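You operate a simulated robot arm through the tools that you are given. There is no shell and no other tool.

The job below is to be done with a simulated two-armed robot. You get a single attempt, and the scene is never put back.

JOB
Pressure-test the blue sensor at 6 bar and put it back.
Fine: clamp it in the test socket, shut the green vent, pump till TEST OK, vent again before you unclamp. Set down upright: what you pick out.

The check looks at the end state, three seconds after you hand in, the way a careful person would. Anything else that was tipped, shoved, dropped, spilled or broken makes it a failure.

ROBOT AND FRAMES
Two 7-joint arms with fingered hands on one trunk that stands fixed in place. Base frame: the origin is at the foot of the trunk, x ahead of it, y to its left, z up; the work surface is at about z = 0.88. Readings come in m, rad, newtons and seconds.
The left shoulder is at [0.096, 0.186, 1.08], the right one opposite. With the tool pointing down near the work surface each hand reaches from about 0.46 to 0.84 m from the base axis, measured 20 degrees to its own side. Payload 3.6 kg a hand.
The TCP of each hand is the grasp point between the finger pads, 0.026 m short of the fingertips. In the tool frame z runs along the fingers and y along their closing line. Largest opening 0.088 m; the body of the gripper starts 0.03 m behind the TCP. The gripper is a hand of 3 fingers: y runs from the thumb to the fingers, the wrist lies at [-0.017, -0.098, -0.164] in the tool frame, and closing takes about 1.5 s.
Orientation is that of the tool frame in the base frame, as a unit quaternion [x, y, z, w]. With the fingers straight down and the wrist toward the robot, the tool's x, y and z point along [0, 1, 0], [1, 0, 0] and [0, 0, -1] of the base frame.

CONTROLS
- The arms move only by the tool send_rows. It takes "left_series", "right_series" or both (then of equal length, played together; a hand with none holds still); each is a list of rows, each a list of 6 numbers: the shift along the base's x, y, z in units of 100 mm (1.0 is 100 mm), then the turn, a rotation vector about the base's x, y, z in units of 60 degrees (1.0 is 60 degrees). In form: [[tx, ty, tz, wx, wy, wz], ...]. A call has 1 to 20 rows; each row is the pose to reach, as a shift and turn from the pose commanded when the call began. "left_grip" and "right_grip" are, for a hand that has rows, the gripper command, from -1 (fully open) to 1 (shut), values between in proportion, set as the call begins (left out, the last holds). A call with a number of a shift or a turn outside -1 to 1 is refused whole. A row lasts 0.2 s, in which the tool goes at most 0.05 m and 0.15 rad; a call with a longer step from one row to the next is refused whole, and so is a gripper value outside its range. Where a pose cannot be reached the arm comes as near as it can. A force on the tool above 70 N (or 10 N above the force at the start of the call, whichever is more), or a blocked arm, ends the call early, and 0.2 s more pass. Each finger travels about 0.153 m/s and halts on what it meets, pressing with about 31 N; the grip force reading is that of the motor and also rises with nothing between the fingers. The clock runs only during rows and for 0.2 s after the last one: add rows that repeat a pose to give the fingers time. The reply holds the time, the measured pose of the TCP, the force on the tool along the base axes, the opening and the grip force, in the units named above and with some noise, with the torque about the TCP (base axes, N m) and any sound that the robot's microphone picked up, and new pictures: "views" is both (left out), scene, wrist or none (wrist: the cameras of the hands that moved).
- Cameras (640 x 400 px; columns grow to the right, rows downward): "scene" is now at [0.2494, -0.0286, 1.0335]; the picture's right is [-0.34, -0.94, 0.00], its down [0.18, -0.07, -0.98] and it looks along [0.92, -0.33, 0.20] (base axes); focal length 214 px, centre (320, 200). "left" rides on the left gripper at [-0.056, -0.08, -0.102] in its tool frame; the picture's right is [-0.73, -0.32, 0.60], its down [0.62, -0.67, 0.41] and it looks along [0.27, 0.68, 0.69] (tool axes); focal length 247 px, centre (320, 200). "right" rides on the right gripper at [0.056, -0.08, -0.102] in its tool frame; the picture's right is [-0.73, 0.32, -0.60], its down [-0.62, -0.67, 0.41] and it looks along [-0.27, 0.68, 0.69] (tool axes); focal length 247 px, centre (320, 200). There is no depth. A picture from a camera that has moved, and an enlarged one, comes with that camera's place and axes in the base frame and with its lens.
- raise_lower(by): slides the trunk up (or, below 0, down) by that many m; the arms and the scene camera ride with it, the base frame stays. It gives what a move gives, with no picture.
- set_fingers(fingers, thumb_bend, thumb_turn, hand): sets how far each is bent, from 0 (flat) to 1 (curled in); at 0.3 the hand is open as for a grip, at 0.7 the pads meet at the TCP. One left out holds its place. A second passes; each finger stops where it meets its share of the squeeze, and holds until it gets a number again. A gripper value or a shape takes the hand back. It gives what a move gives, with no picture; readings hold the bend of each and the force on the fingers (four entries, about 0 where the hand has none), thumb and palm. thumb_turn goes from beside the hand (0) to across from the fingers (1), as for a grip.
- grasp_type(shape, hand): the hand has 3 fingers and takes this shape, open, in about a second: jaw (thumb against the fingers, like two jaws); tri (thumb and two fingers); tip (a fingertip pinch); poke (one finger out to press); point (the index stretched); flat (the hand flat); cup (the hand cupped); fist (a fist). The gripper value then closes the fingers along that shape, each until it touches; the sizes above hold for jaw. It gives what a move gives, with no picture.
- turn_head(pan, tilt): turns the head with the scene camera to pan (to the left, within 1.047 rad either way) and tilt (down, from -0.506 to 1.204), counted from straight ahead of the robot. It gives what a move gives, and a new picture of the scene camera.
- close_up(camera, box): a new picture of the part [left, top, right, bottom] of that camera's present view, enlarged. It takes no simulated time.
- hand_in(): hands the job in; it is judged then, once.

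Places have to be worked out from the pictures, the camera data and where the tool is seen. Open the grippers and draw the arms clear of the work before you hand the job in, unless the task says otherwise.

The tools are called as a command line: name --argument value ..., lists and objects as JSON in quotes. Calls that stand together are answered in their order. send_rows: Moves the arms, as the interface text tells. Its arguments: {"type":"object","properties":{"left_series":{"type":"array","items":{"type":"array","items":{"type":"number"}}},"left_grip":{"type":"number"},"right_series":{"type":"array","items":{"type":"array","items":{"type":"number"}}},"right_grip":{"type":"number"},"views":{"type":"string","enum":["both","scene","wrist","none"]}},"required":[]} The other tools are called the same way: raise_lower (by) slides the trunk up or down; grasp_type (shape, hand) gives the hand a shape; set_fingers (fingers, thumb_bend, thumb_turn, hand) moves the fingers one by one; turn_head (pan, tilt) turns the head that bears the scene camera; close_up (camera, box) takes an enlarged picture of a part of a camera's view; hand_in () hands the job in.

At the start:

```text
time: 0.0
left_position: [0.5438, 0.0149, 1.2504]
left_ee_rot: [0.708, 0.707, 0.0, 0.0]
left_force: [-0.7, 0.2, 0.0]
left_ft_torque: [-0.04, -0.01, 0.04]
left_width: 0.0877
left_gripper_force: 0.0
left_shape: jaw
left_bend: [0.3, 0.3, 0.98]
left_finger forces: [0.1, 0.1, 0.1, 0.1, 0.1, 0.1]
right_position: [0.4177, -0.4005, 1.2062]
right_ee_rot: [0.707, 0.707, 0.0, 0.0]
right_force: [0.5, -0.7, -0.7]
right_ft_torque: [0.04, 0.03, 0.0]
right_width: 0.0878
right_gripper_force: 0.1
right_shape: jaw
right_bend: [0.3, 0.3, 0.98]
right_finger forces: [0.0, 0.0, 0.1, 0.0, 0.0, 0.0]
trunk travel left (down, up): [-0.225, 0.532]
head pan, tilt: [-0.346, -0.197]
```

scene: 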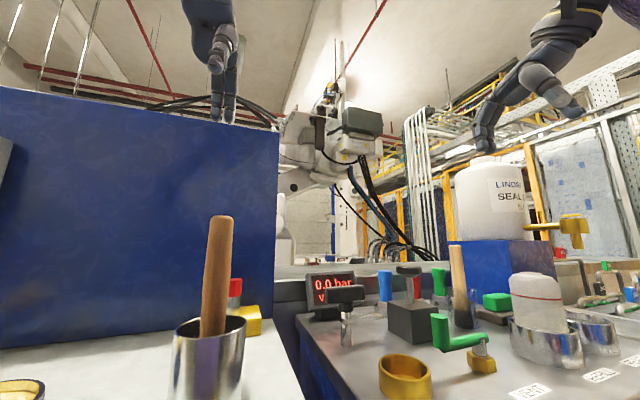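
right: 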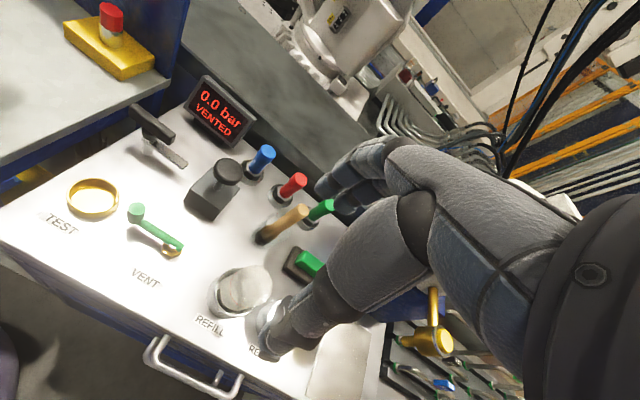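
left: 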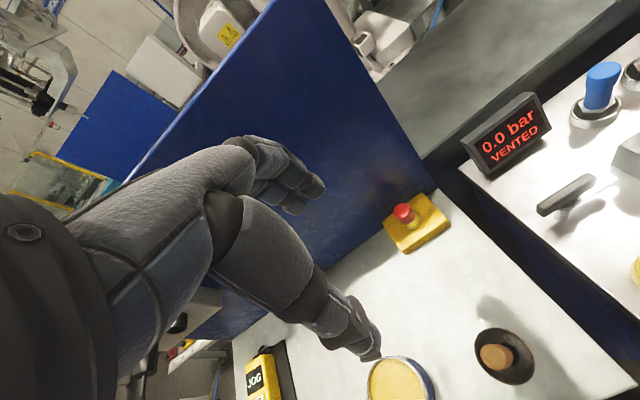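

The pictures show a test panel on the right: a display (0.0 bar VENTED), a ring marked TEST, a green VENT lever, and coloured sensors. I turn the head down and right to see the panel better.

turn_head --pan -0.6 --tilt 0.6

close_up --camera "right" --box '[40, 60, 360, 260]'

```text
time: 1.1
left_position: [0.5441, 0.0143, 1.252]
left_ee_rot: [0.708, 0.706, 0.001, 0.0]
left_force: [0.4, 0.1, 0.5]
left_ft_torque: [0.04, -0.01, -0.02]
left_width: 0.0879
left_gripper_force: 0.0
left_shape: jaw
left_bend: [0.3, 0.3, 0.98]
left_finger forces: [0.0, 0.1, 0.0, 0.0, 0.0, 0.1]
right_position: [0.4176, -0.4005, 1.2062]
right_ee_rot: [0.707, 0.707, 0.0, 0.0]
right_force: [-0.5, -0.1, 0.6]
right_ft_torque: [0.03, 0.03, 0.02]
right_width: 0.088
right_gripper_force: 0.0
right_shape: jaw
right_bend: [0.3, 0.3, 0.98]
right_finger forces: [0.0, 0.1, 0.1, 0.0, 0.0, 0.0]
trunk travel left (down, up): [-0.225, 0.532]
head pan, tilt: [-0.6, 0.6]
camera scene: at [0.2439, -0.0503, 0.9612], right [-0.57, -0.82, 0.0], down [-0.47, 0.32, -0.83], along [0.68, -0.47, -0.56], focal length 214 px, centre (320, 200)
```

scene: 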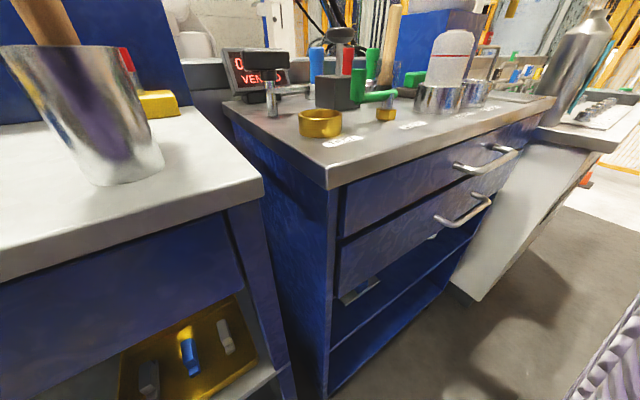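

```text
2.00 times, centred on (200, 160) of right
camera zoom: at [0.3386, -0.3433, 1.3082], right [0.32, -0.73, 0.6], down [-0.67, -0.62, -0.41], along [0.68, -0.27, -0.69], focal length 494 px, centre (560, 280)
```

zoom: 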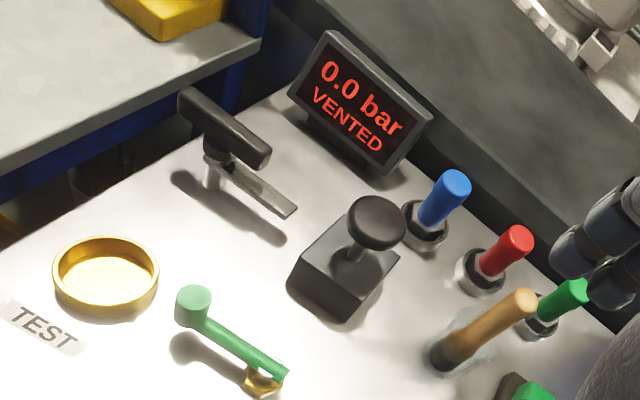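

The scene camera sits too low to see the panel top well. I raise the trunk to get a view from above.

raise_lower --by 0.35

turn_head --pan -0.6 --tilt 0.75

```text
time: 4.5
left_position: [0.5421, 0.0137, 1.6008]
left_ee_rot: [0.707, 0.707, 0.0, -0.001]
left_force: [1.3, -0.7, -0.1]
left_ft_torque: [0.03, -0.03, 0.02]
left_width: 0.0878
left_gripper_force: 0.1
left_shape: jaw
left_bend: [0.3, 0.3, 0.98]
left_finger forces: [0.0, 0.0, 0.0, 0.1, 0.1, 0.0]
right_position: [0.4177, -0.4004, 1.5565]
right_ee_rot: [0.707, 0.707, -0.001, 0.0]
right_force: [-0.2, 0.2, 0.4]
right_ft_torque: [0.01, 0.01, 0.01]
right_width: 0.0877
right_gripper_force: 0.0
right_shape: jaw
right_bend: [0.3, 0.3, 0.98]
right_finger forces: [0.0, 0.1, 0.0, 0.0, 0.1, 0.0]
trunk travel left (down, up): [-0.575, 0.182]
head pan, tilt: [-0.6, 0.6]
```

```text
time: 5.2
left_position: [0.5431, 0.0141, 1.6002]
left_ee_rot: [0.708, 0.706, 0.001, -0.001]
left_force: [0.7, 0.3, 0.3]
left_ft_torque: [0.01, 0.03, 0.0]
left_width: 0.0877
left_gripper_force: 0.1
left_shape: jaw
left_bend: [0.3, 0.3, 0.98]
left_finger forces: [0.1, 0.0, 0.1, 0.0, 0.0, 0.0]
right_position: [0.4184, -0.4007, 1.5558]
right_ee_rot: [0.707, 0.707, -0.001, 0.0]
right_force: [-0.5, -0.1, 0.0]
right_ft_torque: [0.01, 0.01, -0.03]
right_width: 0.0878
right_gripper_force: 0.1
right_shape: jaw
right_bend: [0.3, 0.3, 0.98]
right_finger forces: [0.0, 0.0, 0.1, 0.1, 0.0, 0.1]
trunk travel left (down, up): [-0.575, 0.182]
head pan, tilt: [-0.6, 0.75]
camera scene: at [0.2008, -0.0472, 1.3196], right [-0.57, -0.82, 0.0], down [-0.56, 0.39, -0.73], along [0.6, -0.41, -0.68], focal length 214 px, centre (320, 200)
```

scene: 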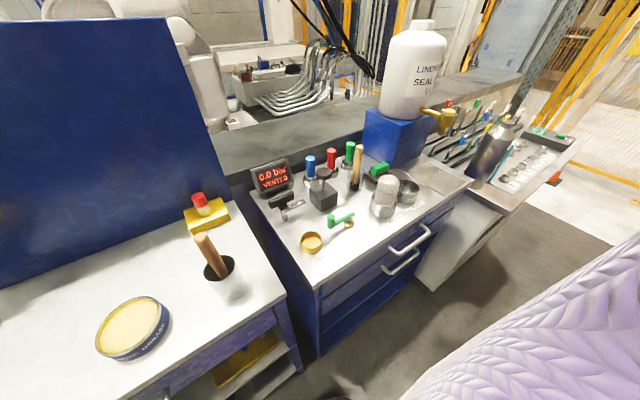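

close_up --camera "scene" --box '[240, 130, 400, 260]'

close_up --camera "scene" --box '[340, 90, 500, 220]'

close_up --camera "right" --box '[0, 0, 640, 400]'

```text
3.08 times, centred on (320, 195) of scene
camera zoom: at [0.2008, -0.0472, 1.3196], right [-0.57, -0.82, 0.0], down [-0.56, 0.39, -0.73], along [0.6, -0.41, -0.68], focal length 660 px, centre (320, 215)
```

zoom: 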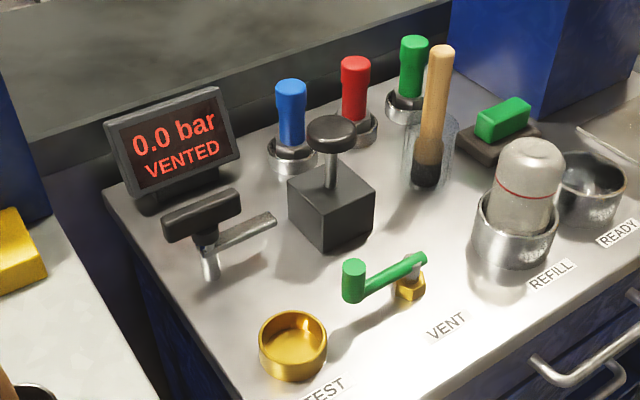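

```text
3.08 times, centred on (420, 155) of scene
camera zoom: at [0.2008, -0.0472, 1.3196], right [-0.57, -0.82, 0.0], down [-0.56, 0.39, -0.73], along [0.6, -0.41, -0.68], focal length 660 px, centre (12, 338)
```

zoom: 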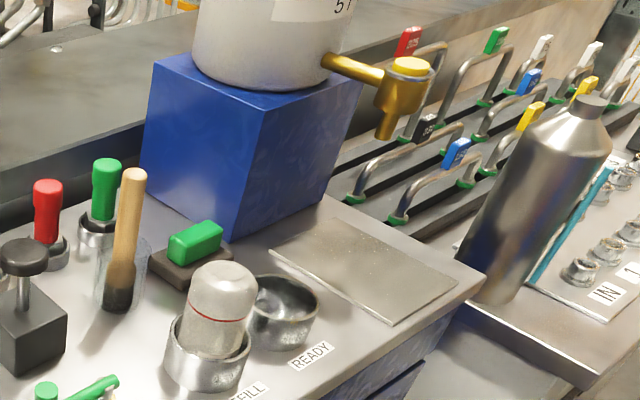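

```text
1.00 times, centred on (320, 200) of right (not enlarged: the box is as wide or as high as the picture)
camera zoom: at [0.3386, -0.3432, 1.6582], right [0.32, -0.73, 0.6], down [-0.67, -0.62, -0.41], along [0.68, -0.27, -0.69], focal length 247 px, centre (320, 200)
```

zoom: 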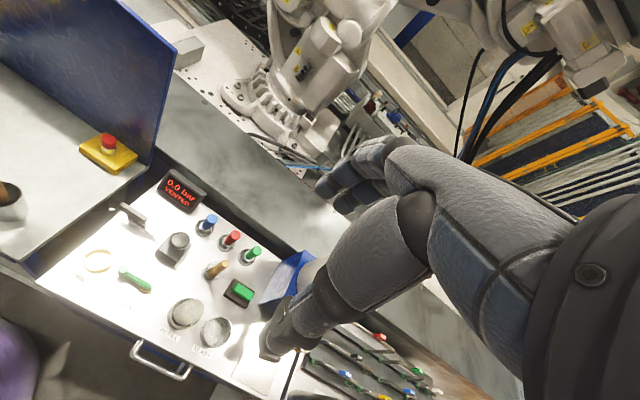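

The layout is clear: gold TEST socket near (0.465, -0.20), clamp post near (0.575, -0.19), vent pivot near (0.465, -0.32), pump near (0.578, -0.318) and the blue sensor near (0.672, -0.334). I take closer looks at the mechanisms.

close_up --camera "scene" --box '[245, 150, 325, 200]'

close_up --camera "scene" --box '[290, 200, 370, 260]'

close_up --camera "right" --box '[70, 190, 150, 240]'

close_up --camera "right" --box '[80, 170, 240, 300]'

close_up --camera "scene" --box '[290, 140, 370, 200]'

```text
8.00 times, centred on (285, 175) of scene
camera zoom: at [0.2008, -0.0472, 1.3196], right [-0.57, -0.82, 0.0], down [-0.56, 0.39, -0.73], along [0.6, -0.41, -0.68], focal length 1716 px, centre (600, 400)
```

zoom: 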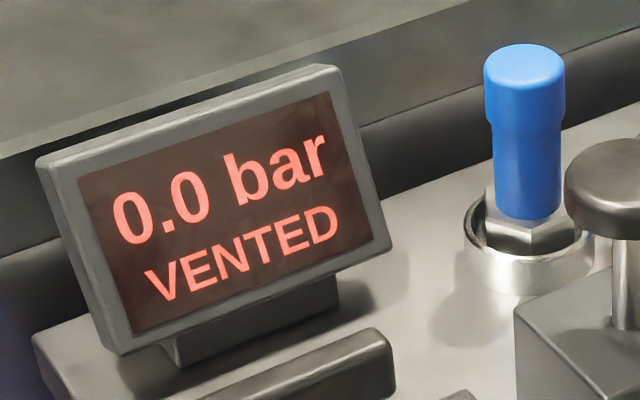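

```text
6.67 times, centred on (330, 230) of scene
camera zoom: at [0.2008, -0.0472, 1.3196], right [-0.57, -0.82, 0.0], down [-0.56, 0.39, -0.73], along [0.6, -0.41, -0.68], focal length 1430 px, centre (253, 0)
```

zoom: 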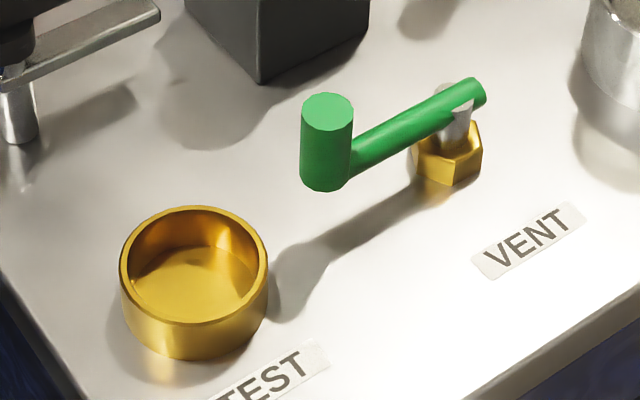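

```text
8.00 times, centred on (110, 215) of right
camera zoom: at [0.3386, -0.3432, 1.6582], right [0.32, -0.73, 0.6], down [-0.67, -0.62, -0.41], along [0.68, -0.27, -0.69], focal length 1976 px, centre (2000, 80)
```

zoom: 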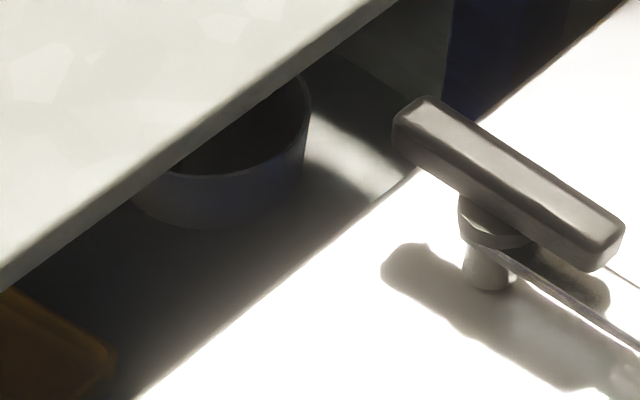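

```text
3.08 times, centred on (160, 235) of right
camera zoom: at [0.3386, -0.3432, 1.6582], right [0.32, -0.73, 0.6], down [-0.67, -0.62, -0.41], along [0.68, -0.27, -0.69], focal length 760 px, centre (812, 92)
```

zoom: 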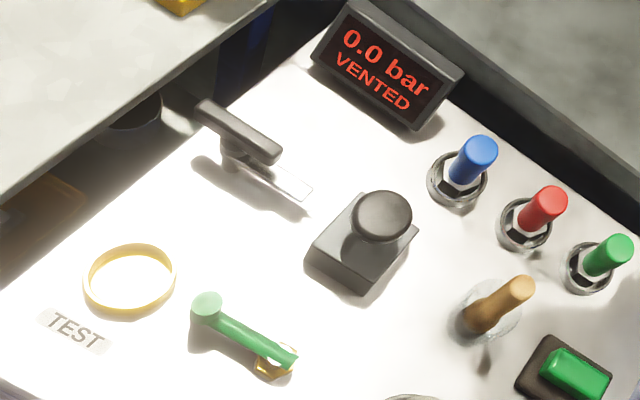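

```text
6.67 times, centred on (330, 170) of scene
camera zoom: at [0.2008, -0.0472, 1.3196], right [-0.57, -0.82, 0.0], down [-0.56, 0.39, -0.73], along [0.6, -0.41, -0.68], focal length 1430 px, centre (253, 400)
```

zoom: 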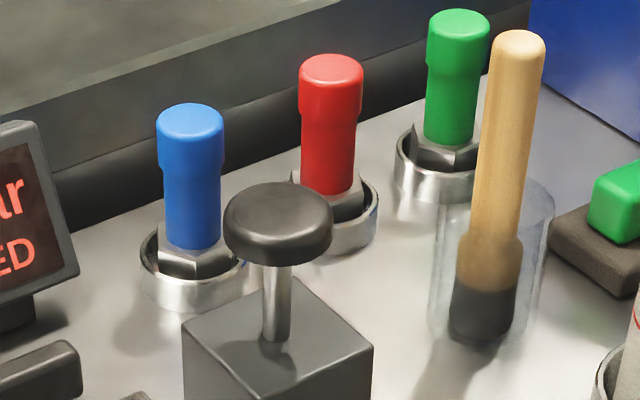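

The sensor has a hex base standing in a ring, and the clamp is a T-handle post with a side bar. I lower the trunk partway, then bring the right wrist camera closer to the clamp and vent.

raise_lower --by -0.2

send_rows --right_series '[[-0.05, 0.4, -0.4, 0, 0, 0], [-0.05, 0.8, -0.75, 0, 0, 0], [-0.1, 1.0, -1.0, 0, 0, 0], [-0.1, 1.0, -1.0, 0, 0, 0]]' --views "both"

```text
time: 7.4
left_position: [0.5437, 0.0139, 1.401]
left_ee_rot: [0.707, 0.707, 0.0, 0.0]
left_force: [-0.8, -0.6, 0.4]
left_ft_torque: [0.02, -0.04, 0.02]
left_width: 0.0876
left_gripper_force: 0.0
left_shape: jaw
left_bend: [0.3, 0.3, 0.98]
left_finger forces: [0.0, 0.0, 0.0, 0.0, 0.0, 0.0]
right_position: [0.4172, -0.3998, 1.3568]
right_ee_rot: [0.707, 0.707, 0.0, 0.0]
right_force: [-0.3, 0.4, -1.4]
right_ft_torque: [0.0, -0.01, 0.0]
right_width: 0.0875
right_gripper_force: 0.0
right_shape: jaw
right_bend: [0.3, 0.3, 0.98]
right_finger forces: [0.1, 0.1, 0.0, 0.1, 0.0, 0.0]
trunk travel left (down, up): [-0.375, 0.382]
head pan, tilt: [-0.6, 0.75]
```

```text
refused: row 1 steps farther than a row can; nothing moved
```

The step was too long; I resend it with smaller steps.

send_rows --right_series '[[-0.03, 0.3, -0.3, 0, 0, 0], [-0.05, 0.6, -0.6, 0, 0, 0], [-0.08, 0.85, -0.9, 0, 0, 0], [-0.1, 1.0, -1.0, 0, 0, 0], [-0.1, 1.0, -1.0, 0, 0, 0]]' --views "both"

```text
time: 8.6
left_position: [0.5431, 0.014, 1.4003]
left_ee_rot: [0.707, 0.707, -0.001, -0.001]
left_force: [0.4, -1.5, 0.7]
left_ft_torque: [-0.02, 0.0, -0.02]
left_width: 0.0878
left_gripper_force: 0.0
left_shape: jaw
left_bend: [0.3, 0.3, 0.98]
left_finger forces: [0.0, 0.0, 0.1, 0.0, 0.1, 0.1]
right_position: [0.4058, -0.2993, 1.2569]
right_ee_rot: [0.707, 0.707, 0.0, 0.0]
right_force: [0.6, 0.0, 0.2]
right_ft_torque: [0.03, 0.02, 0.03]
right_width: 0.0875
right_gripper_force: 0.1
right_shape: jaw
right_bend: [0.3, 0.3, 0.98]
right_finger forces: [0.0, 0.0, 0.0, 0.1, 0.0, 0.0]
trunk travel left (down, up): [-0.375, 0.382]
head pan, tilt: [-0.6, 0.75]
camera scene: at [0.2152, -0.0474, 1.111], right [-0.57, -0.82, 0.0], down [-0.56, 0.39, -0.73], along [0.6, -0.41, -0.68], focal length 214 px, centre (320, 200)
camera right: at [0.3274, -0.2424, 1.3586], right [0.32, -0.73, 0.6], down [-0.67, -0.62, -0.41], along [0.68, -0.27, -0.69], focal length 247 px, centre (320, 200)
```

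scene: 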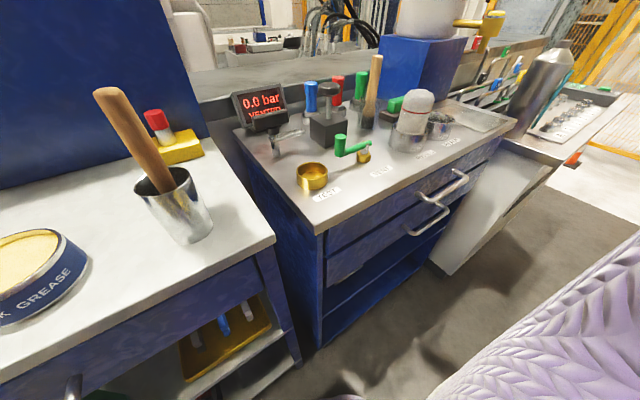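
right: 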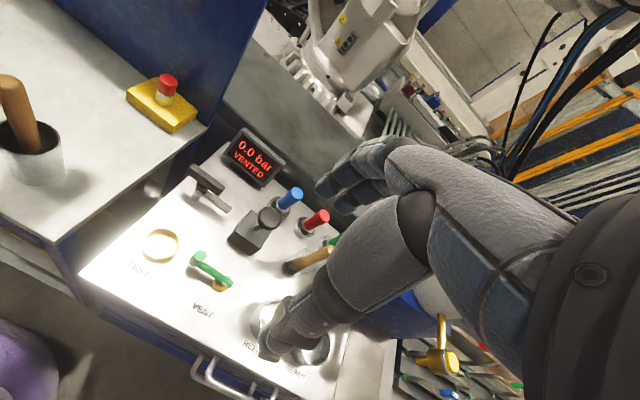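

I take sharp close-ups of the clamp, vent and sensors from the wrist camera's new place.

close_up --camera "right" --box '[170, 150, 250, 200]'

close_up --camera "right" --box '[130, 210, 250, 285]'

close_up --camera "right" --box '[220, 165, 348, 245]'

close_up --camera "scene" --box '[220, 75, 348, 155]'

close_up --camera "scene" --box '[260, 120, 388, 200]'

```text
8.00 times, centred on (210, 175) of right
camera zoom: at [0.3274, -0.2424, 1.3586], right [0.32, -0.73, 0.6], down [-0.67, -0.62, -0.41], along [0.68, -0.27, -0.69], focal length 1976 px, centre (1200, 400)
```

zoom: 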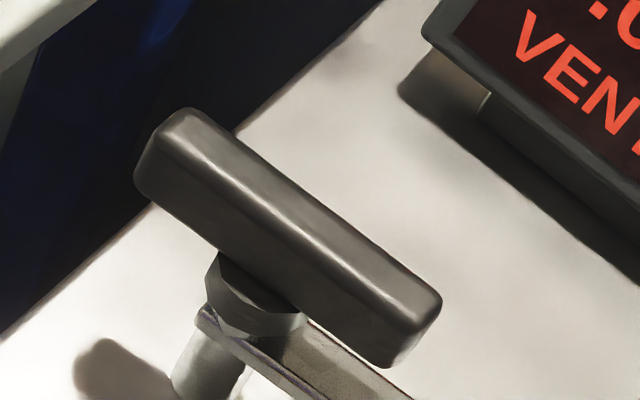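

```text
5.33 times, centred on (190, 248) of right
camera zoom: at [0.3274, -0.2424, 1.3586], right [0.32, -0.73, 0.6], down [-0.67, -0.62, -0.41], along [0.68, -0.27, -0.69], focal length 1317 px, centre (1013, -53)
```

zoom: 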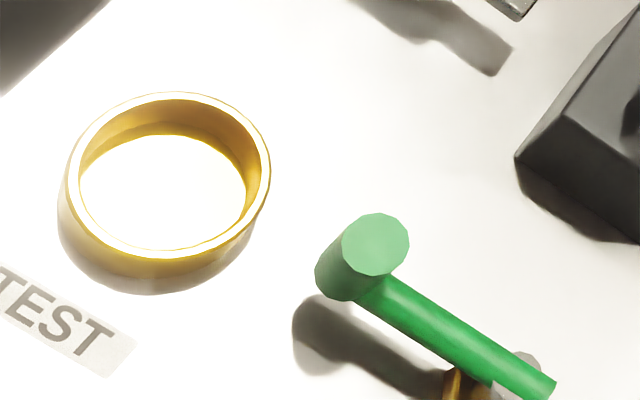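

```text
5.00 times, centred on (284, 205) of right
camera zoom: at [0.3274, -0.2424, 1.3586], right [0.32, -0.73, 0.6], down [-0.67, -0.62, -0.41], along [0.68, -0.27, -0.69], focal length 1235 px, centre (500, 175)
```

zoom: 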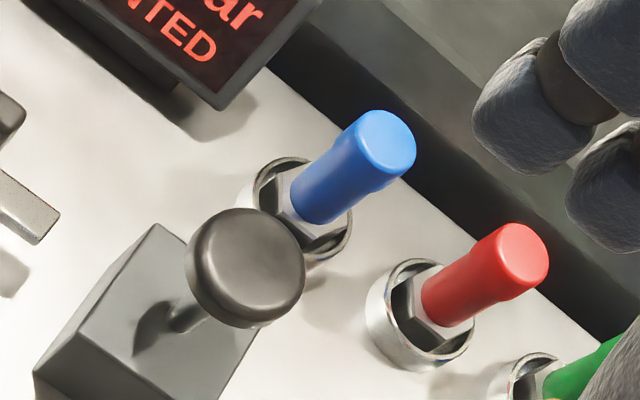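

```text
5.00 times, centred on (284, 115) of scene
camera zoom: at [0.2152, -0.0474, 1.111], right [-0.57, -0.82, 0.0], down [-0.56, 0.39, -0.73], along [0.6, -0.41, -0.68], focal length 1072 px, centre (500, 625)
```

zoom: 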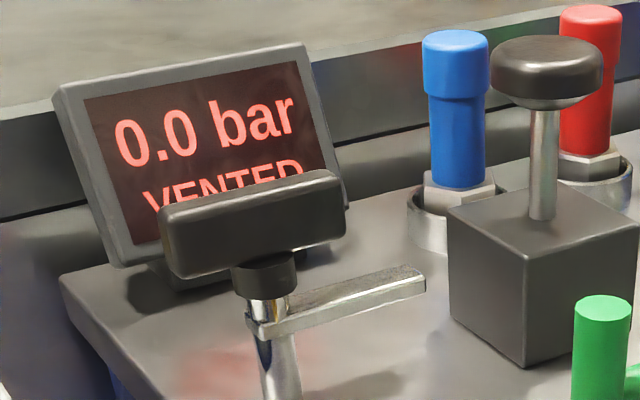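

```text
5.00 times, centred on (324, 160) of scene
camera zoom: at [0.2152, -0.0474, 1.111], right [-0.57, -0.82, 0.0], down [-0.56, 0.39, -0.73], along [0.6, -0.41, -0.68], focal length 1072 px, centre (300, 400)
```

zoom: 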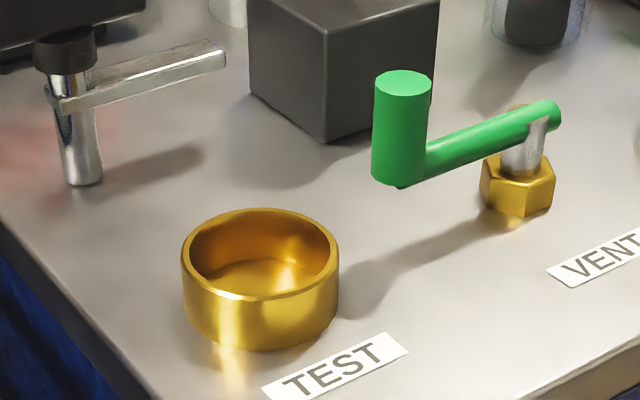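

The clamp is a T-handle that swings a bar about its post (post at 0.577, -0.189). Next I look at my own right hand to learn its shape and clearances.

turn_head --pan -0.95 --tilt -0.4

```text
time: 10.0
left_position: [0.5444, 0.0135, 1.4008]
left_ee_rot: [0.708, 0.707, 0.0, 0.0]
left_force: [0.0, 0.0, 0.1]
left_ft_torque: [0.01, 0.04, -0.02]
left_width: 0.0877
left_gripper_force: 0.1
left_shape: jaw
left_bend: [0.3, 0.3, 0.98]
left_finger forces: [0.0, 0.1, 0.1, 0.0, 0.0, 0.0]
right_position: [0.4062, -0.2987, 1.2575]
right_ee_rot: [0.707, 0.707, 0.0, 0.0]
right_force: [0.4, -0.3, -0.4]
right_ft_torque: [0.01, -0.03, -0.04]
right_width: 0.0878
right_gripper_force: 0.1
right_shape: jaw
right_bend: [0.3, 0.3, 0.98]
right_finger forces: [0.1, 0.0, 0.1, 0.1, 0.0, 0.0]
trunk travel left (down, up): [-0.375, 0.382]
head pan, tilt: [-0.949, -0.4]
camera scene: at [0.1896, -0.0599, 1.2121], right [-0.81, -0.58, 0.0], down [0.23, -0.32, -0.92], along [0.54, -0.75, 0.39], focal length 214 px, centre (320, 200)
```

scene: 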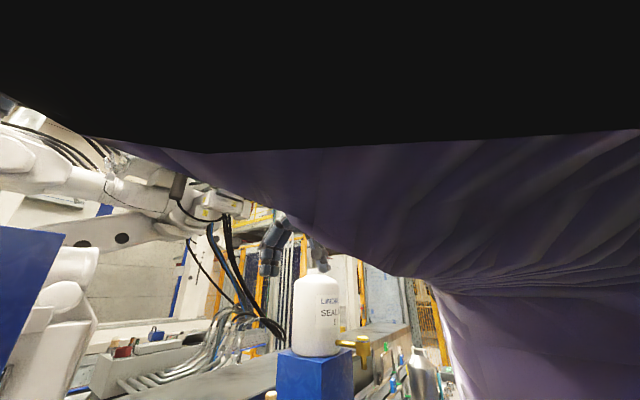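

The head camera is too close to the sleeve this way. I go back to a flatter look with less pan to see the hand from the side.

turn_head --pan -0.55 --tilt 0.0

```text
time: 10.9
left_position: [0.5428, 0.0142, 1.4013]
left_ee_rot: [0.707, 0.707, -0.001, 0.0]
left_force: [0.3, -0.9, 0.0]
left_ft_torque: [0.01, -0.01, 0.01]
left_width: 0.0877
left_gripper_force: 0.0
left_shape: jaw
left_bend: [0.3, 0.3, 0.98]
left_finger forces: [0.0, 0.1, 0.0, 0.1, 0.1, 0.0]
right_position: [0.4063, -0.2984, 1.2572]
right_ee_rot: [0.707, 0.707, 0.0, -0.001]
right_force: [-0.2, -0.3, 0.5]
right_ft_torque: [-0.04, -0.02, 0.0]
right_width: 0.0877
right_gripper_force: 0.0
right_shape: jaw
right_bend: [0.3, 0.3, 0.98]
right_finger forces: [0.0, 0.0, 0.0, 0.1, 0.0, 0.0]
trunk travel left (down, up): [-0.375, 0.382]
head pan, tilt: [-0.55, 0.0]
camera scene: at [0.2236, -0.0475, 1.1792], right [-0.52, -0.85, 0.0], down [0.0, 0.0, -1.0], along [0.85, -0.52, 0.0], focal length 214 px, centre (320, 200)
```

scene: 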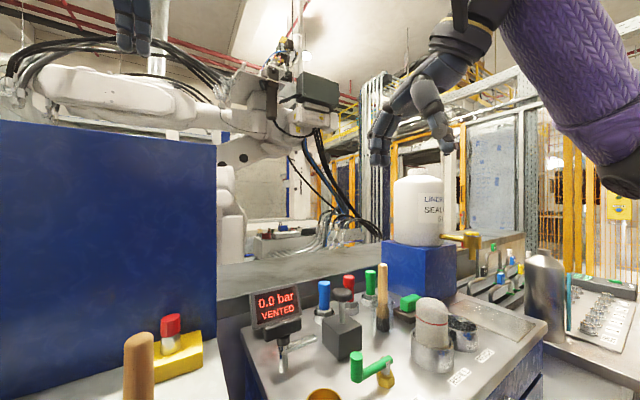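

close_up --camera "scene" --box '[340, 10, 500, 180]'

```text
2.35 times, centred on (420, 95) of scene
camera zoom: at [0.2236, -0.0475, 1.1792], right [-0.52, -0.85, 0.0], down [0.0, 0.0, -1.0], along [0.85, -0.52, 0.0], focal length 505 px, centre (85, 447)
```

zoom: 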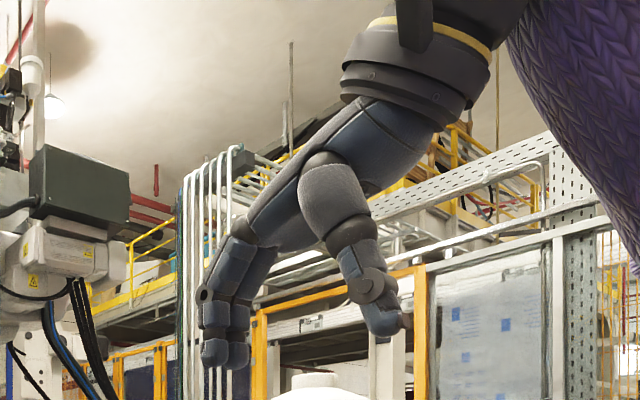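

The hand's shape is clear: fingers hang on the far side, thumb on the robot side, palm about 3 cm above the TCP. The blue sensor axis comes out at about (0.678, -0.339), top at z≈0.972. I move the hand toward a spot above it in steps.

send_rows --right_series '[[0.33, -0.05, 0, 0, 0, 0], [0.66, -0.1, 0, 0, 0, 0], [1.0, -0.15, 0, 0, 0, 0]]' --right_grip -0.35 --views "none"

send_rows --right_series '[[0.33, -0.05, 0, 0, 0, 0], [0.66, -0.1, 0, 0, 0, 0], [1.0, -0.15, 0, 0, 0, 0]]' --views "none"

send_rows --right_series '[[0.33, -0.05, -0.2, 0, 0, 0], [0.7, -0.1, -0.5, 0, 0, 0], [0.7, -0.1, -0.8, 0, 0, 0], [0.7, -0.1, -0.8, 0, 0, 0]]' --views "both"

```text
time: 11.7
left_position: [0.5442, 0.0143, 1.4005]
left_ee_rot: [0.707, 0.707, 0.0, -0.001]
left_force: [0.7, 0.4, 0.6]
left_ft_torque: [-0.01, 0.02, 0.04]
left_width: 0.0879
left_gripper_force: 0.0
left_shape: jaw
left_bend: [0.3, 0.3, 0.98]
left_finger forces: [0.0, 0.1, 0.0, 0.0, 0.1, 0.0]
right_position: [0.5075, -0.3152, 1.2559]
right_ee_rot: [0.707, 0.707, -0.002, 0.0]
right_force: [0.3, 0.8, 0.0]
right_ft_torque: [-0.01, 0.03, 0.01]
right_width: 0.0599
right_gripper_force: 0.0
right_shape: jaw
right_bend: [0.36, 0.57, 0.99]
right_finger forces: [0.1, 0.0, 0.0, 0.0, 0.0, 0.1]
trunk travel left (down, up): [-0.375, 0.382]
head pan, tilt: [-0.55, 0.0]
```

```text
time: 12.5
left_position: [0.5449, 0.014, 1.4004]
left_ee_rot: [0.707, 0.707, -0.002, 0.0]
left_force: [-0.5, 0.1, -0.6]
left_ft_torque: [0.04, 0.01, 0.01]
left_width: 0.0877
left_gripper_force: 0.1
left_shape: jaw
left_bend: [0.3, 0.3, 0.98]
left_finger forces: [0.0, 0.0, 0.0, 0.1, 0.1, 0.0]
right_position: [0.6099, -0.3294, 1.2564]
right_ee_rot: [0.706, 0.708, -0.001, 0.0]
right_force: [0.9, -0.3, -0.4]
right_ft_torque: [0.0, -0.02, -0.02]
right_width: 0.0598
right_gripper_force: 0.0
right_shape: jaw
right_bend: [0.36, 0.57, 0.99]
right_finger forces: [0.0, 0.1, 0.0, 0.0, 0.0, 0.0]
trunk travel left (down, up): [-0.375, 0.382]
head pan, tilt: [-0.55, 0.0]
```

```text
time: 13.5
left_position: [0.5448, 0.0139, 1.4]
left_ee_rot: [0.707, 0.707, 0.0, 0.0]
left_force: [-0.3, -0.2, -0.1]
left_ft_torque: [0.02, 0.03, 0.0]
left_width: 0.0878
left_gripper_force: 0.1
left_shape: jaw
left_bend: [0.3, 0.3, 0.98]
left_finger forces: [0.0, 0.0, 0.0, 0.1, 0.1, 0.1]
right_position: [0.6775, -0.3394, 1.1772]
right_ee_rot: [0.707, 0.707, 0.0, 0.0]
right_force: [0.2, 0.8, 0.4]
right_ft_torque: [-0.02, 0.01, -0.01]
right_width: 0.0596
right_gripper_force: 0.1
right_shape: jaw
right_bend: [0.36, 0.57, 0.99]
right_finger forces: [0.0, 0.0, 0.0, 0.0, 0.0, 0.1]
trunk travel left (down, up): [-0.375, 0.382]
head pan, tilt: [-0.55, 0.0]
camera scene: at [0.2236, -0.047, 1.1791], right [-0.52, -0.85, 0.0], down [0.0, 0.0, -1.0], along [0.85, -0.52, 0.0], focal length 214 px, centre (320, 200)
camera right: at [0.5986, -0.2827, 1.2777], right [0.32, -0.73, 0.6], down [-0.66, -0.62, -0.41], along [0.68, -0.27, -0.69], focal length 247 px, centre (320, 200)
```

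scene: 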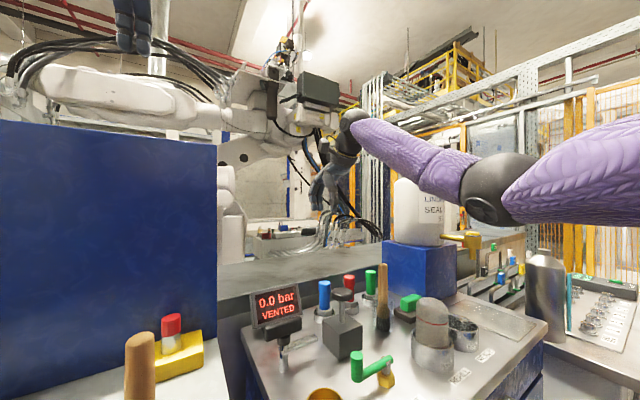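
right: 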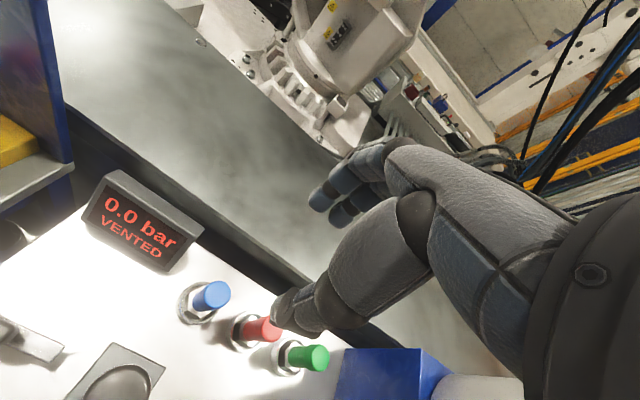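

The blue sensor shows in the wrist view where I expected it, so my position is confirmed to a few mm. I go down part way and check the arm's clearance over the bottle and brush.

send_rows --right_series '[[0, 0, -0.3, 0, 0, 0], [0, 0, -0.6, 0, 0, 0], [0, 0, -0.9, 0, 0, 0], [0.005, 0.003, -1.0, 0, 0, 0], [0.005, 0.003, -1.0, 0, 0, 0]]' --views "both"

```text
time: 14.7
left_position: [0.5449, 0.0137, 1.4003]
left_ee_rot: [0.707, 0.707, -0.001, 0.0]
left_force: [0.0, -0.4, -0.2]
left_ft_torque: [0.01, -0.01, 0.02]
left_width: 0.0877
left_gripper_force: 0.1
left_shape: jaw
left_bend: [0.3, 0.3, 0.98]
left_finger forces: [0.0, 0.1, 0.0, 0.0, 0.1, 0.1]
right_position: [0.6791, -0.3409, 1.0756]
right_ee_rot: [0.707, 0.707, 0.0, -0.001]
right_force: [0.1, 0.2, 1.2]
right_ft_torque: [0.0, 0.0, 0.0]
right_width: 0.0597
right_gripper_force: 0.1
right_shape: jaw
right_bend: [0.36, 0.57, 0.99]
right_finger forces: [0.0, 0.0, 0.0, 0.1, 0.1, 0.0]
trunk travel left (down, up): [-0.375, 0.382]
head pan, tilt: [-0.55, 0.0]
camera scene: at [0.2237, -0.0475, 1.1791], right [-0.52, -0.85, 0.0], down [0.0, 0.0, -1.0], along [0.85, -0.52, 0.0], focal length 214 px, centre (320, 200)
camera right: at [0.6003, -0.2835, 1.1774], right [0.32, -0.73, 0.6], down [-0.67, -0.62, -0.41], along [0.67, -0.27, -0.69], focal length 247 px, centre (320, 200)
```

scene: 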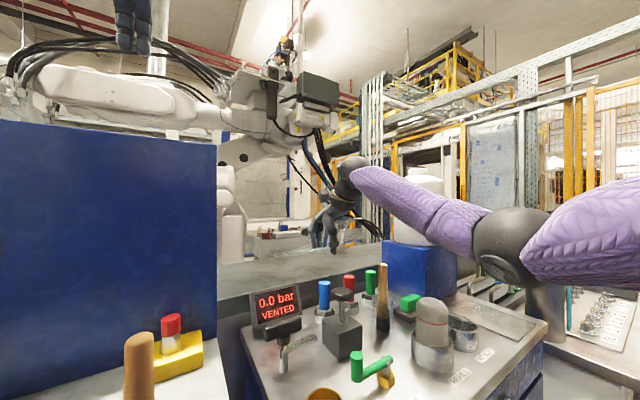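
right: 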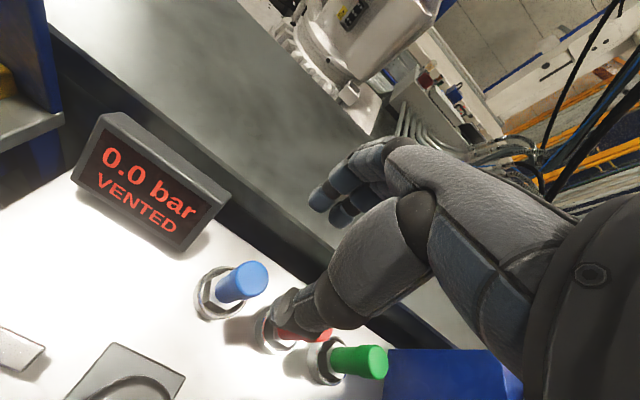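

The forearm passes right above the bottle and would come down close to its top. I raise the trunk by 0.15 so the elbow stays high, and tilt the head to watch.

raise_lower --by 0.15

turn_head --pan -0.6 --tilt 0.4

send_rows --right_series '[[0, 0, -0.35, 0, 0, 0], [0, 0, -0.7, 0, 0, 0], [0, 0, -1.0, 0, 0, 0], [0, 0, -1.0, 0, 0, 0]]' --views "scene"

```text
time: 16.4
left_position: [0.5437, 0.0139, 1.5501]
left_ee_rot: [0.708, 0.706, 0.0, -0.001]
left_force: [-0.1, -0.5, 1.4]
left_ft_torque: [-0.04, -0.01, 0.0]
left_width: 0.088
left_gripper_force: 0.0
left_shape: jaw
left_bend: [0.3, 0.3, 0.98]
left_finger forces: [0.0, 0.1, 0.0, 0.0, 0.0, 0.0]
right_position: [0.6784, -0.3394, 1.2247]
right_ee_rot: [0.707, 0.707, -0.002, 0.0]
right_force: [-0.3, -0.4, 0.3]
right_ft_torque: [0.0, 0.03, 0.02]
right_width: 0.0598
right_gripper_force: 0.1
right_shape: jaw
right_bend: [0.36, 0.57, 0.99]
right_finger forces: [0.1, 0.0, 0.1, 0.1, 0.1, 0.0]
trunk travel left (down, up): [-0.525, 0.232]
head pan, tilt: [-0.55, 0.0]
```

```text
time: 17.3
left_position: [0.5445, 0.0132, 1.5503]
left_ee_rot: [0.708, 0.706, 0.0, 0.001]
left_force: [0.7, -0.7, 0.3]
left_ft_torque: [0.01, 0.0, 0.02]
left_width: 0.0879
left_gripper_force: 0.1
left_shape: jaw
left_bend: [0.3, 0.3, 0.98]
left_finger forces: [0.1, 0.1, 0.0, 0.1, 0.0, 0.0]
right_position: [0.6788, -0.3394, 1.2264]
right_ee_rot: [0.707, 0.707, 0.0, 0.0]
right_force: [0.7, -0.2, 1.2]
right_ft_torque: [-0.01, 0.0, -0.01]
right_width: 0.0597
right_gripper_force: 0.0
right_shape: jaw
right_bend: [0.36, 0.57, 0.99]
right_finger forces: [0.0, 0.0, 0.0, 0.1, 0.0, 0.0]
trunk travel left (down, up): [-0.525, 0.232]
head pan, tilt: [-0.6, 0.4]
camera scene: at [0.2108, -0.0527, 1.2995], right [-0.57, -0.82, 0.0], down [-0.32, 0.22, -0.92], along [0.76, -0.52, -0.39], focal length 214 px, centre (320, 200)
```

scene: 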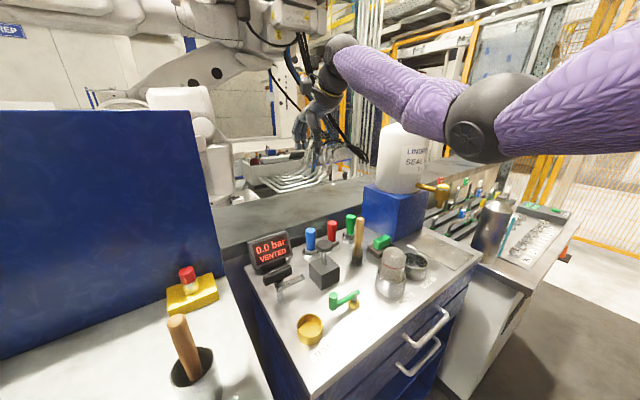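

```text
time: 18.3
left_position: [0.5443, 0.0141, 1.5506]
left_ee_rot: [0.707, 0.707, -0.001, 0.0]
left_force: [0.5, 0.2, -0.1]
left_ft_torque: [0.0, 0.01, 0.0]
left_width: 0.0877
left_gripper_force: 0.1
left_shape: jaw
left_bend: [0.3, 0.3, 0.98]
left_finger forces: [0.1, 0.0, 0.0, 0.1, 0.0, 0.1]
right_position: [0.6803, -0.3393, 1.1275]
right_ee_rot: [0.708, 0.707, 0.0, -0.001]
right_force: [-0.5, 0.2, -0.6]
right_ft_torque: [0.01, -0.02, -0.04]
right_width: 0.0596
right_gripper_force: 0.1
right_shape: jaw
right_bend: [0.36, 0.57, 0.99]
right_finger forces: [0.0, 0.0, 0.1, 0.0, 0.1, 0.0]
trunk travel left (down, up): [-0.525, 0.232]
head pan, tilt: [-0.6, 0.4]
camera scene: at [0.2106, -0.0527, 1.2995], right [-0.57, -0.82, 0.0], down [-0.32, 0.22, -0.92], along [0.76, -0.52, -0.39], focal length 214 px, centre (320, 200)
```

scene: 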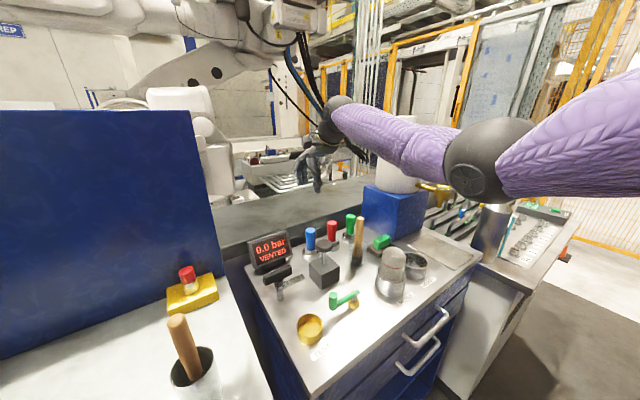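

The elbow stays well clear of the bottle now. I lower another 10 cm so the fingertips end just above the sensor top and the pump knob.

send_rows --right_series '[[0, 0, -0.35, 0, 0, 0], [-0.01, 0, -0.7, 0, 0, 0], [-0.01, 0, -1.0, 0, 0, 0], [-0.01, 0, -1.0, 0, 0, 0]]' --views "both"

```text
time: 19.3
left_position: [0.5437, 0.0131, 1.5512]
left_ee_rot: [0.708, 0.706, 0.0, -0.001]
left_force: [0.5, 0.2, 0.6]
left_ft_torque: [-0.01, 0.03, 0.02]
left_width: 0.0874
left_gripper_force: 0.1
left_shape: jaw
left_bend: [0.3, 0.3, 0.98]
left_finger forces: [0.0, 0.0, 0.0, 0.1, 0.0, 0.1]
right_position: [0.6767, -0.3376, 1.0291]
right_ee_rot: [0.707, 0.707, 0.001, 0.0]
right_force: [0.3, -0.7, -0.7]
right_ft_torque: [0.03, -0.01, -0.03]
right_width: 0.0595
right_gripper_force: 0.0
right_shape: jaw
right_bend: [0.36, 0.57, 0.99]
right_finger forces: [0.0, 0.0, 0.0, 0.0, 0.0, 0.1]
trunk travel left (down, up): [-0.525, 0.232]
head pan, tilt: [-0.6, 0.4]
camera scene: at [0.2106, -0.0528, 1.2995], right [-0.57, -0.82, 0.0], down [-0.32, 0.22, -0.92], along [0.76, -0.52, -0.39], focal length 214 px, centre (320, 200)
camera right: at [0.5973, -0.281, 1.1302], right [0.32, -0.73, 0.6], down [-0.67, -0.62, -0.41], along [0.68, -0.27, -0.69], focal length 247 px, centre (320, 200)
```

scene: 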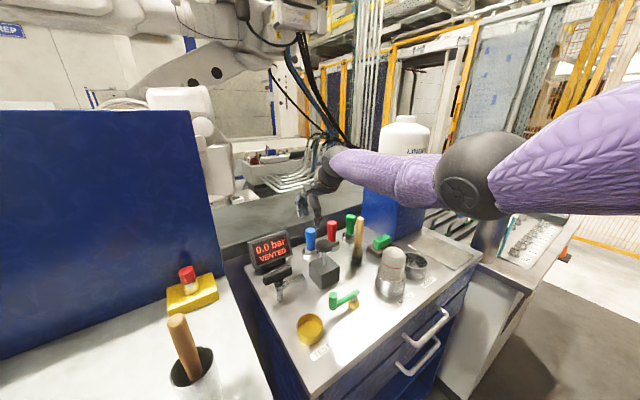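
right: 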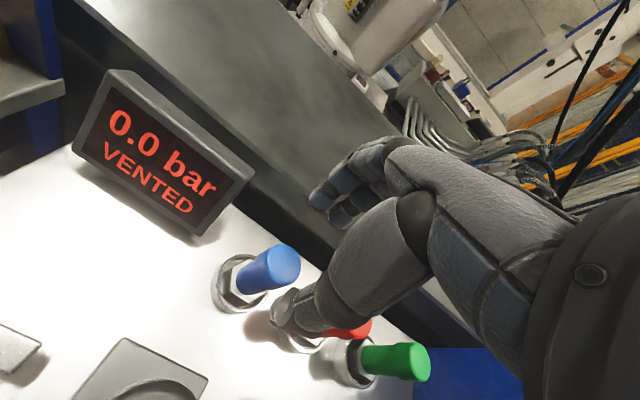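

Alignment matches the prediction within a few pixels. I descend 4 cm and check that fingers and thumb straddle the cap.

send_rows --right_series '[[0.005, -0.005, -0.15, 0, 0, 0], [0.01, -0.01, -0.3, 0, 0, 0], [0.013, -0.014, -0.42, 0, 0, 0], [0.013, -0.014, -0.42, 0, 0, 0]]' --views "both"

close_up --camera "scene" --box '[270, 150, 390, 290]'

close_up --camera "right" --box '[200, 160, 420, 360]'

```text
time: 20.3
left_position: [0.5437, 0.0137, 1.5508]
left_ee_rot: [0.708, 0.707, 0.0, 0.0]
left_force: [-0.6, -0.7, -0.2]
left_ft_torque: [-0.01, -0.04, 0.02]
left_width: 0.0876
left_gripper_force: 0.0
left_shape: jaw
left_bend: [0.3, 0.3, 0.98]
left_finger forces: [0.0, 0.0, 0.1, 0.0, 0.0, 0.0]
right_position: [0.6724, -0.3372, 0.9866]
right_ee_rot: [0.707, 0.707, 0.0, 0.0]
right_force: [0.5, -0.4, -0.3]
right_ft_torque: [0.0, 0.01, -0.03]
right_width: 0.0595
right_gripper_force: 0.0
right_shape: jaw
right_bend: [0.36, 0.57, 0.99]
right_finger forces: [0.1, 0.0, 0.0, 0.0, 0.1, 0.0]
right hand out of reach, approached as far as the arm can: row 2, 3, 4
trunk travel left (down, up): [-0.525, 0.232]
head pan, tilt: [-0.6, 0.4]
camera scene: at [0.2107, -0.0528, 1.2995], right [-0.57, -0.82, 0.0], down [-0.32, 0.22, -0.92], along [0.76, -0.52, -0.39], focal length 214 px, centre (320, 200)
camera right: at [0.5926, -0.2808, 1.0883], right [0.32, -0.73, 0.6], down [-0.67, -0.62, -0.41], along [0.68, -0.27, -0.69], focal length 247 px, centre (320, 200)
```

scene: 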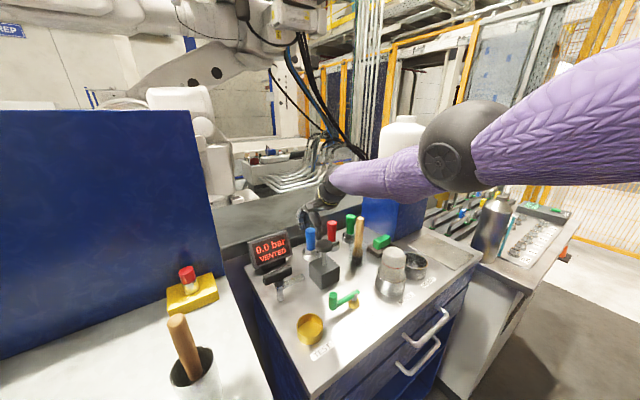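
right: 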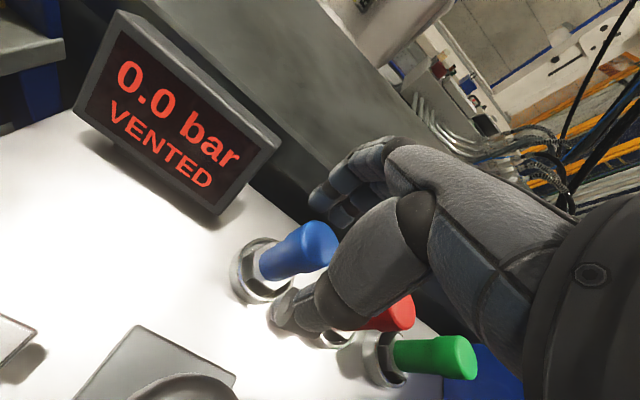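

```text
2.86 times, centred on (330, 220) of scene
camera zoom: at [0.2107, -0.0528, 1.2995], right [-0.57, -0.82, 0.0], down [-0.32, 0.22, -0.92], along [0.76, -0.52, -0.39], focal length 613 px, centre (291, 143)
```

zoom: 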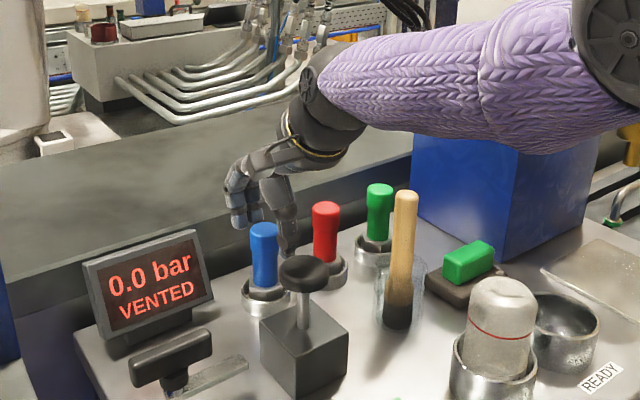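

```text
2.00 times, centred on (310, 260) of right
camera zoom: at [0.5926, -0.2808, 1.0883], right [0.32, -0.73, 0.6], down [-0.67, -0.62, -0.41], along [0.68, -0.27, -0.69], focal length 494 px, centre (340, 80)
```

zoom: 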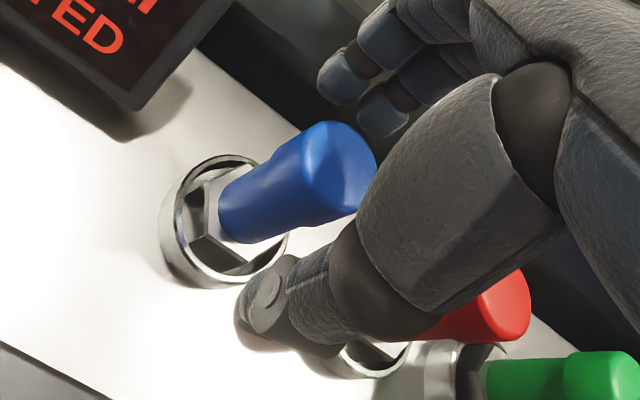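

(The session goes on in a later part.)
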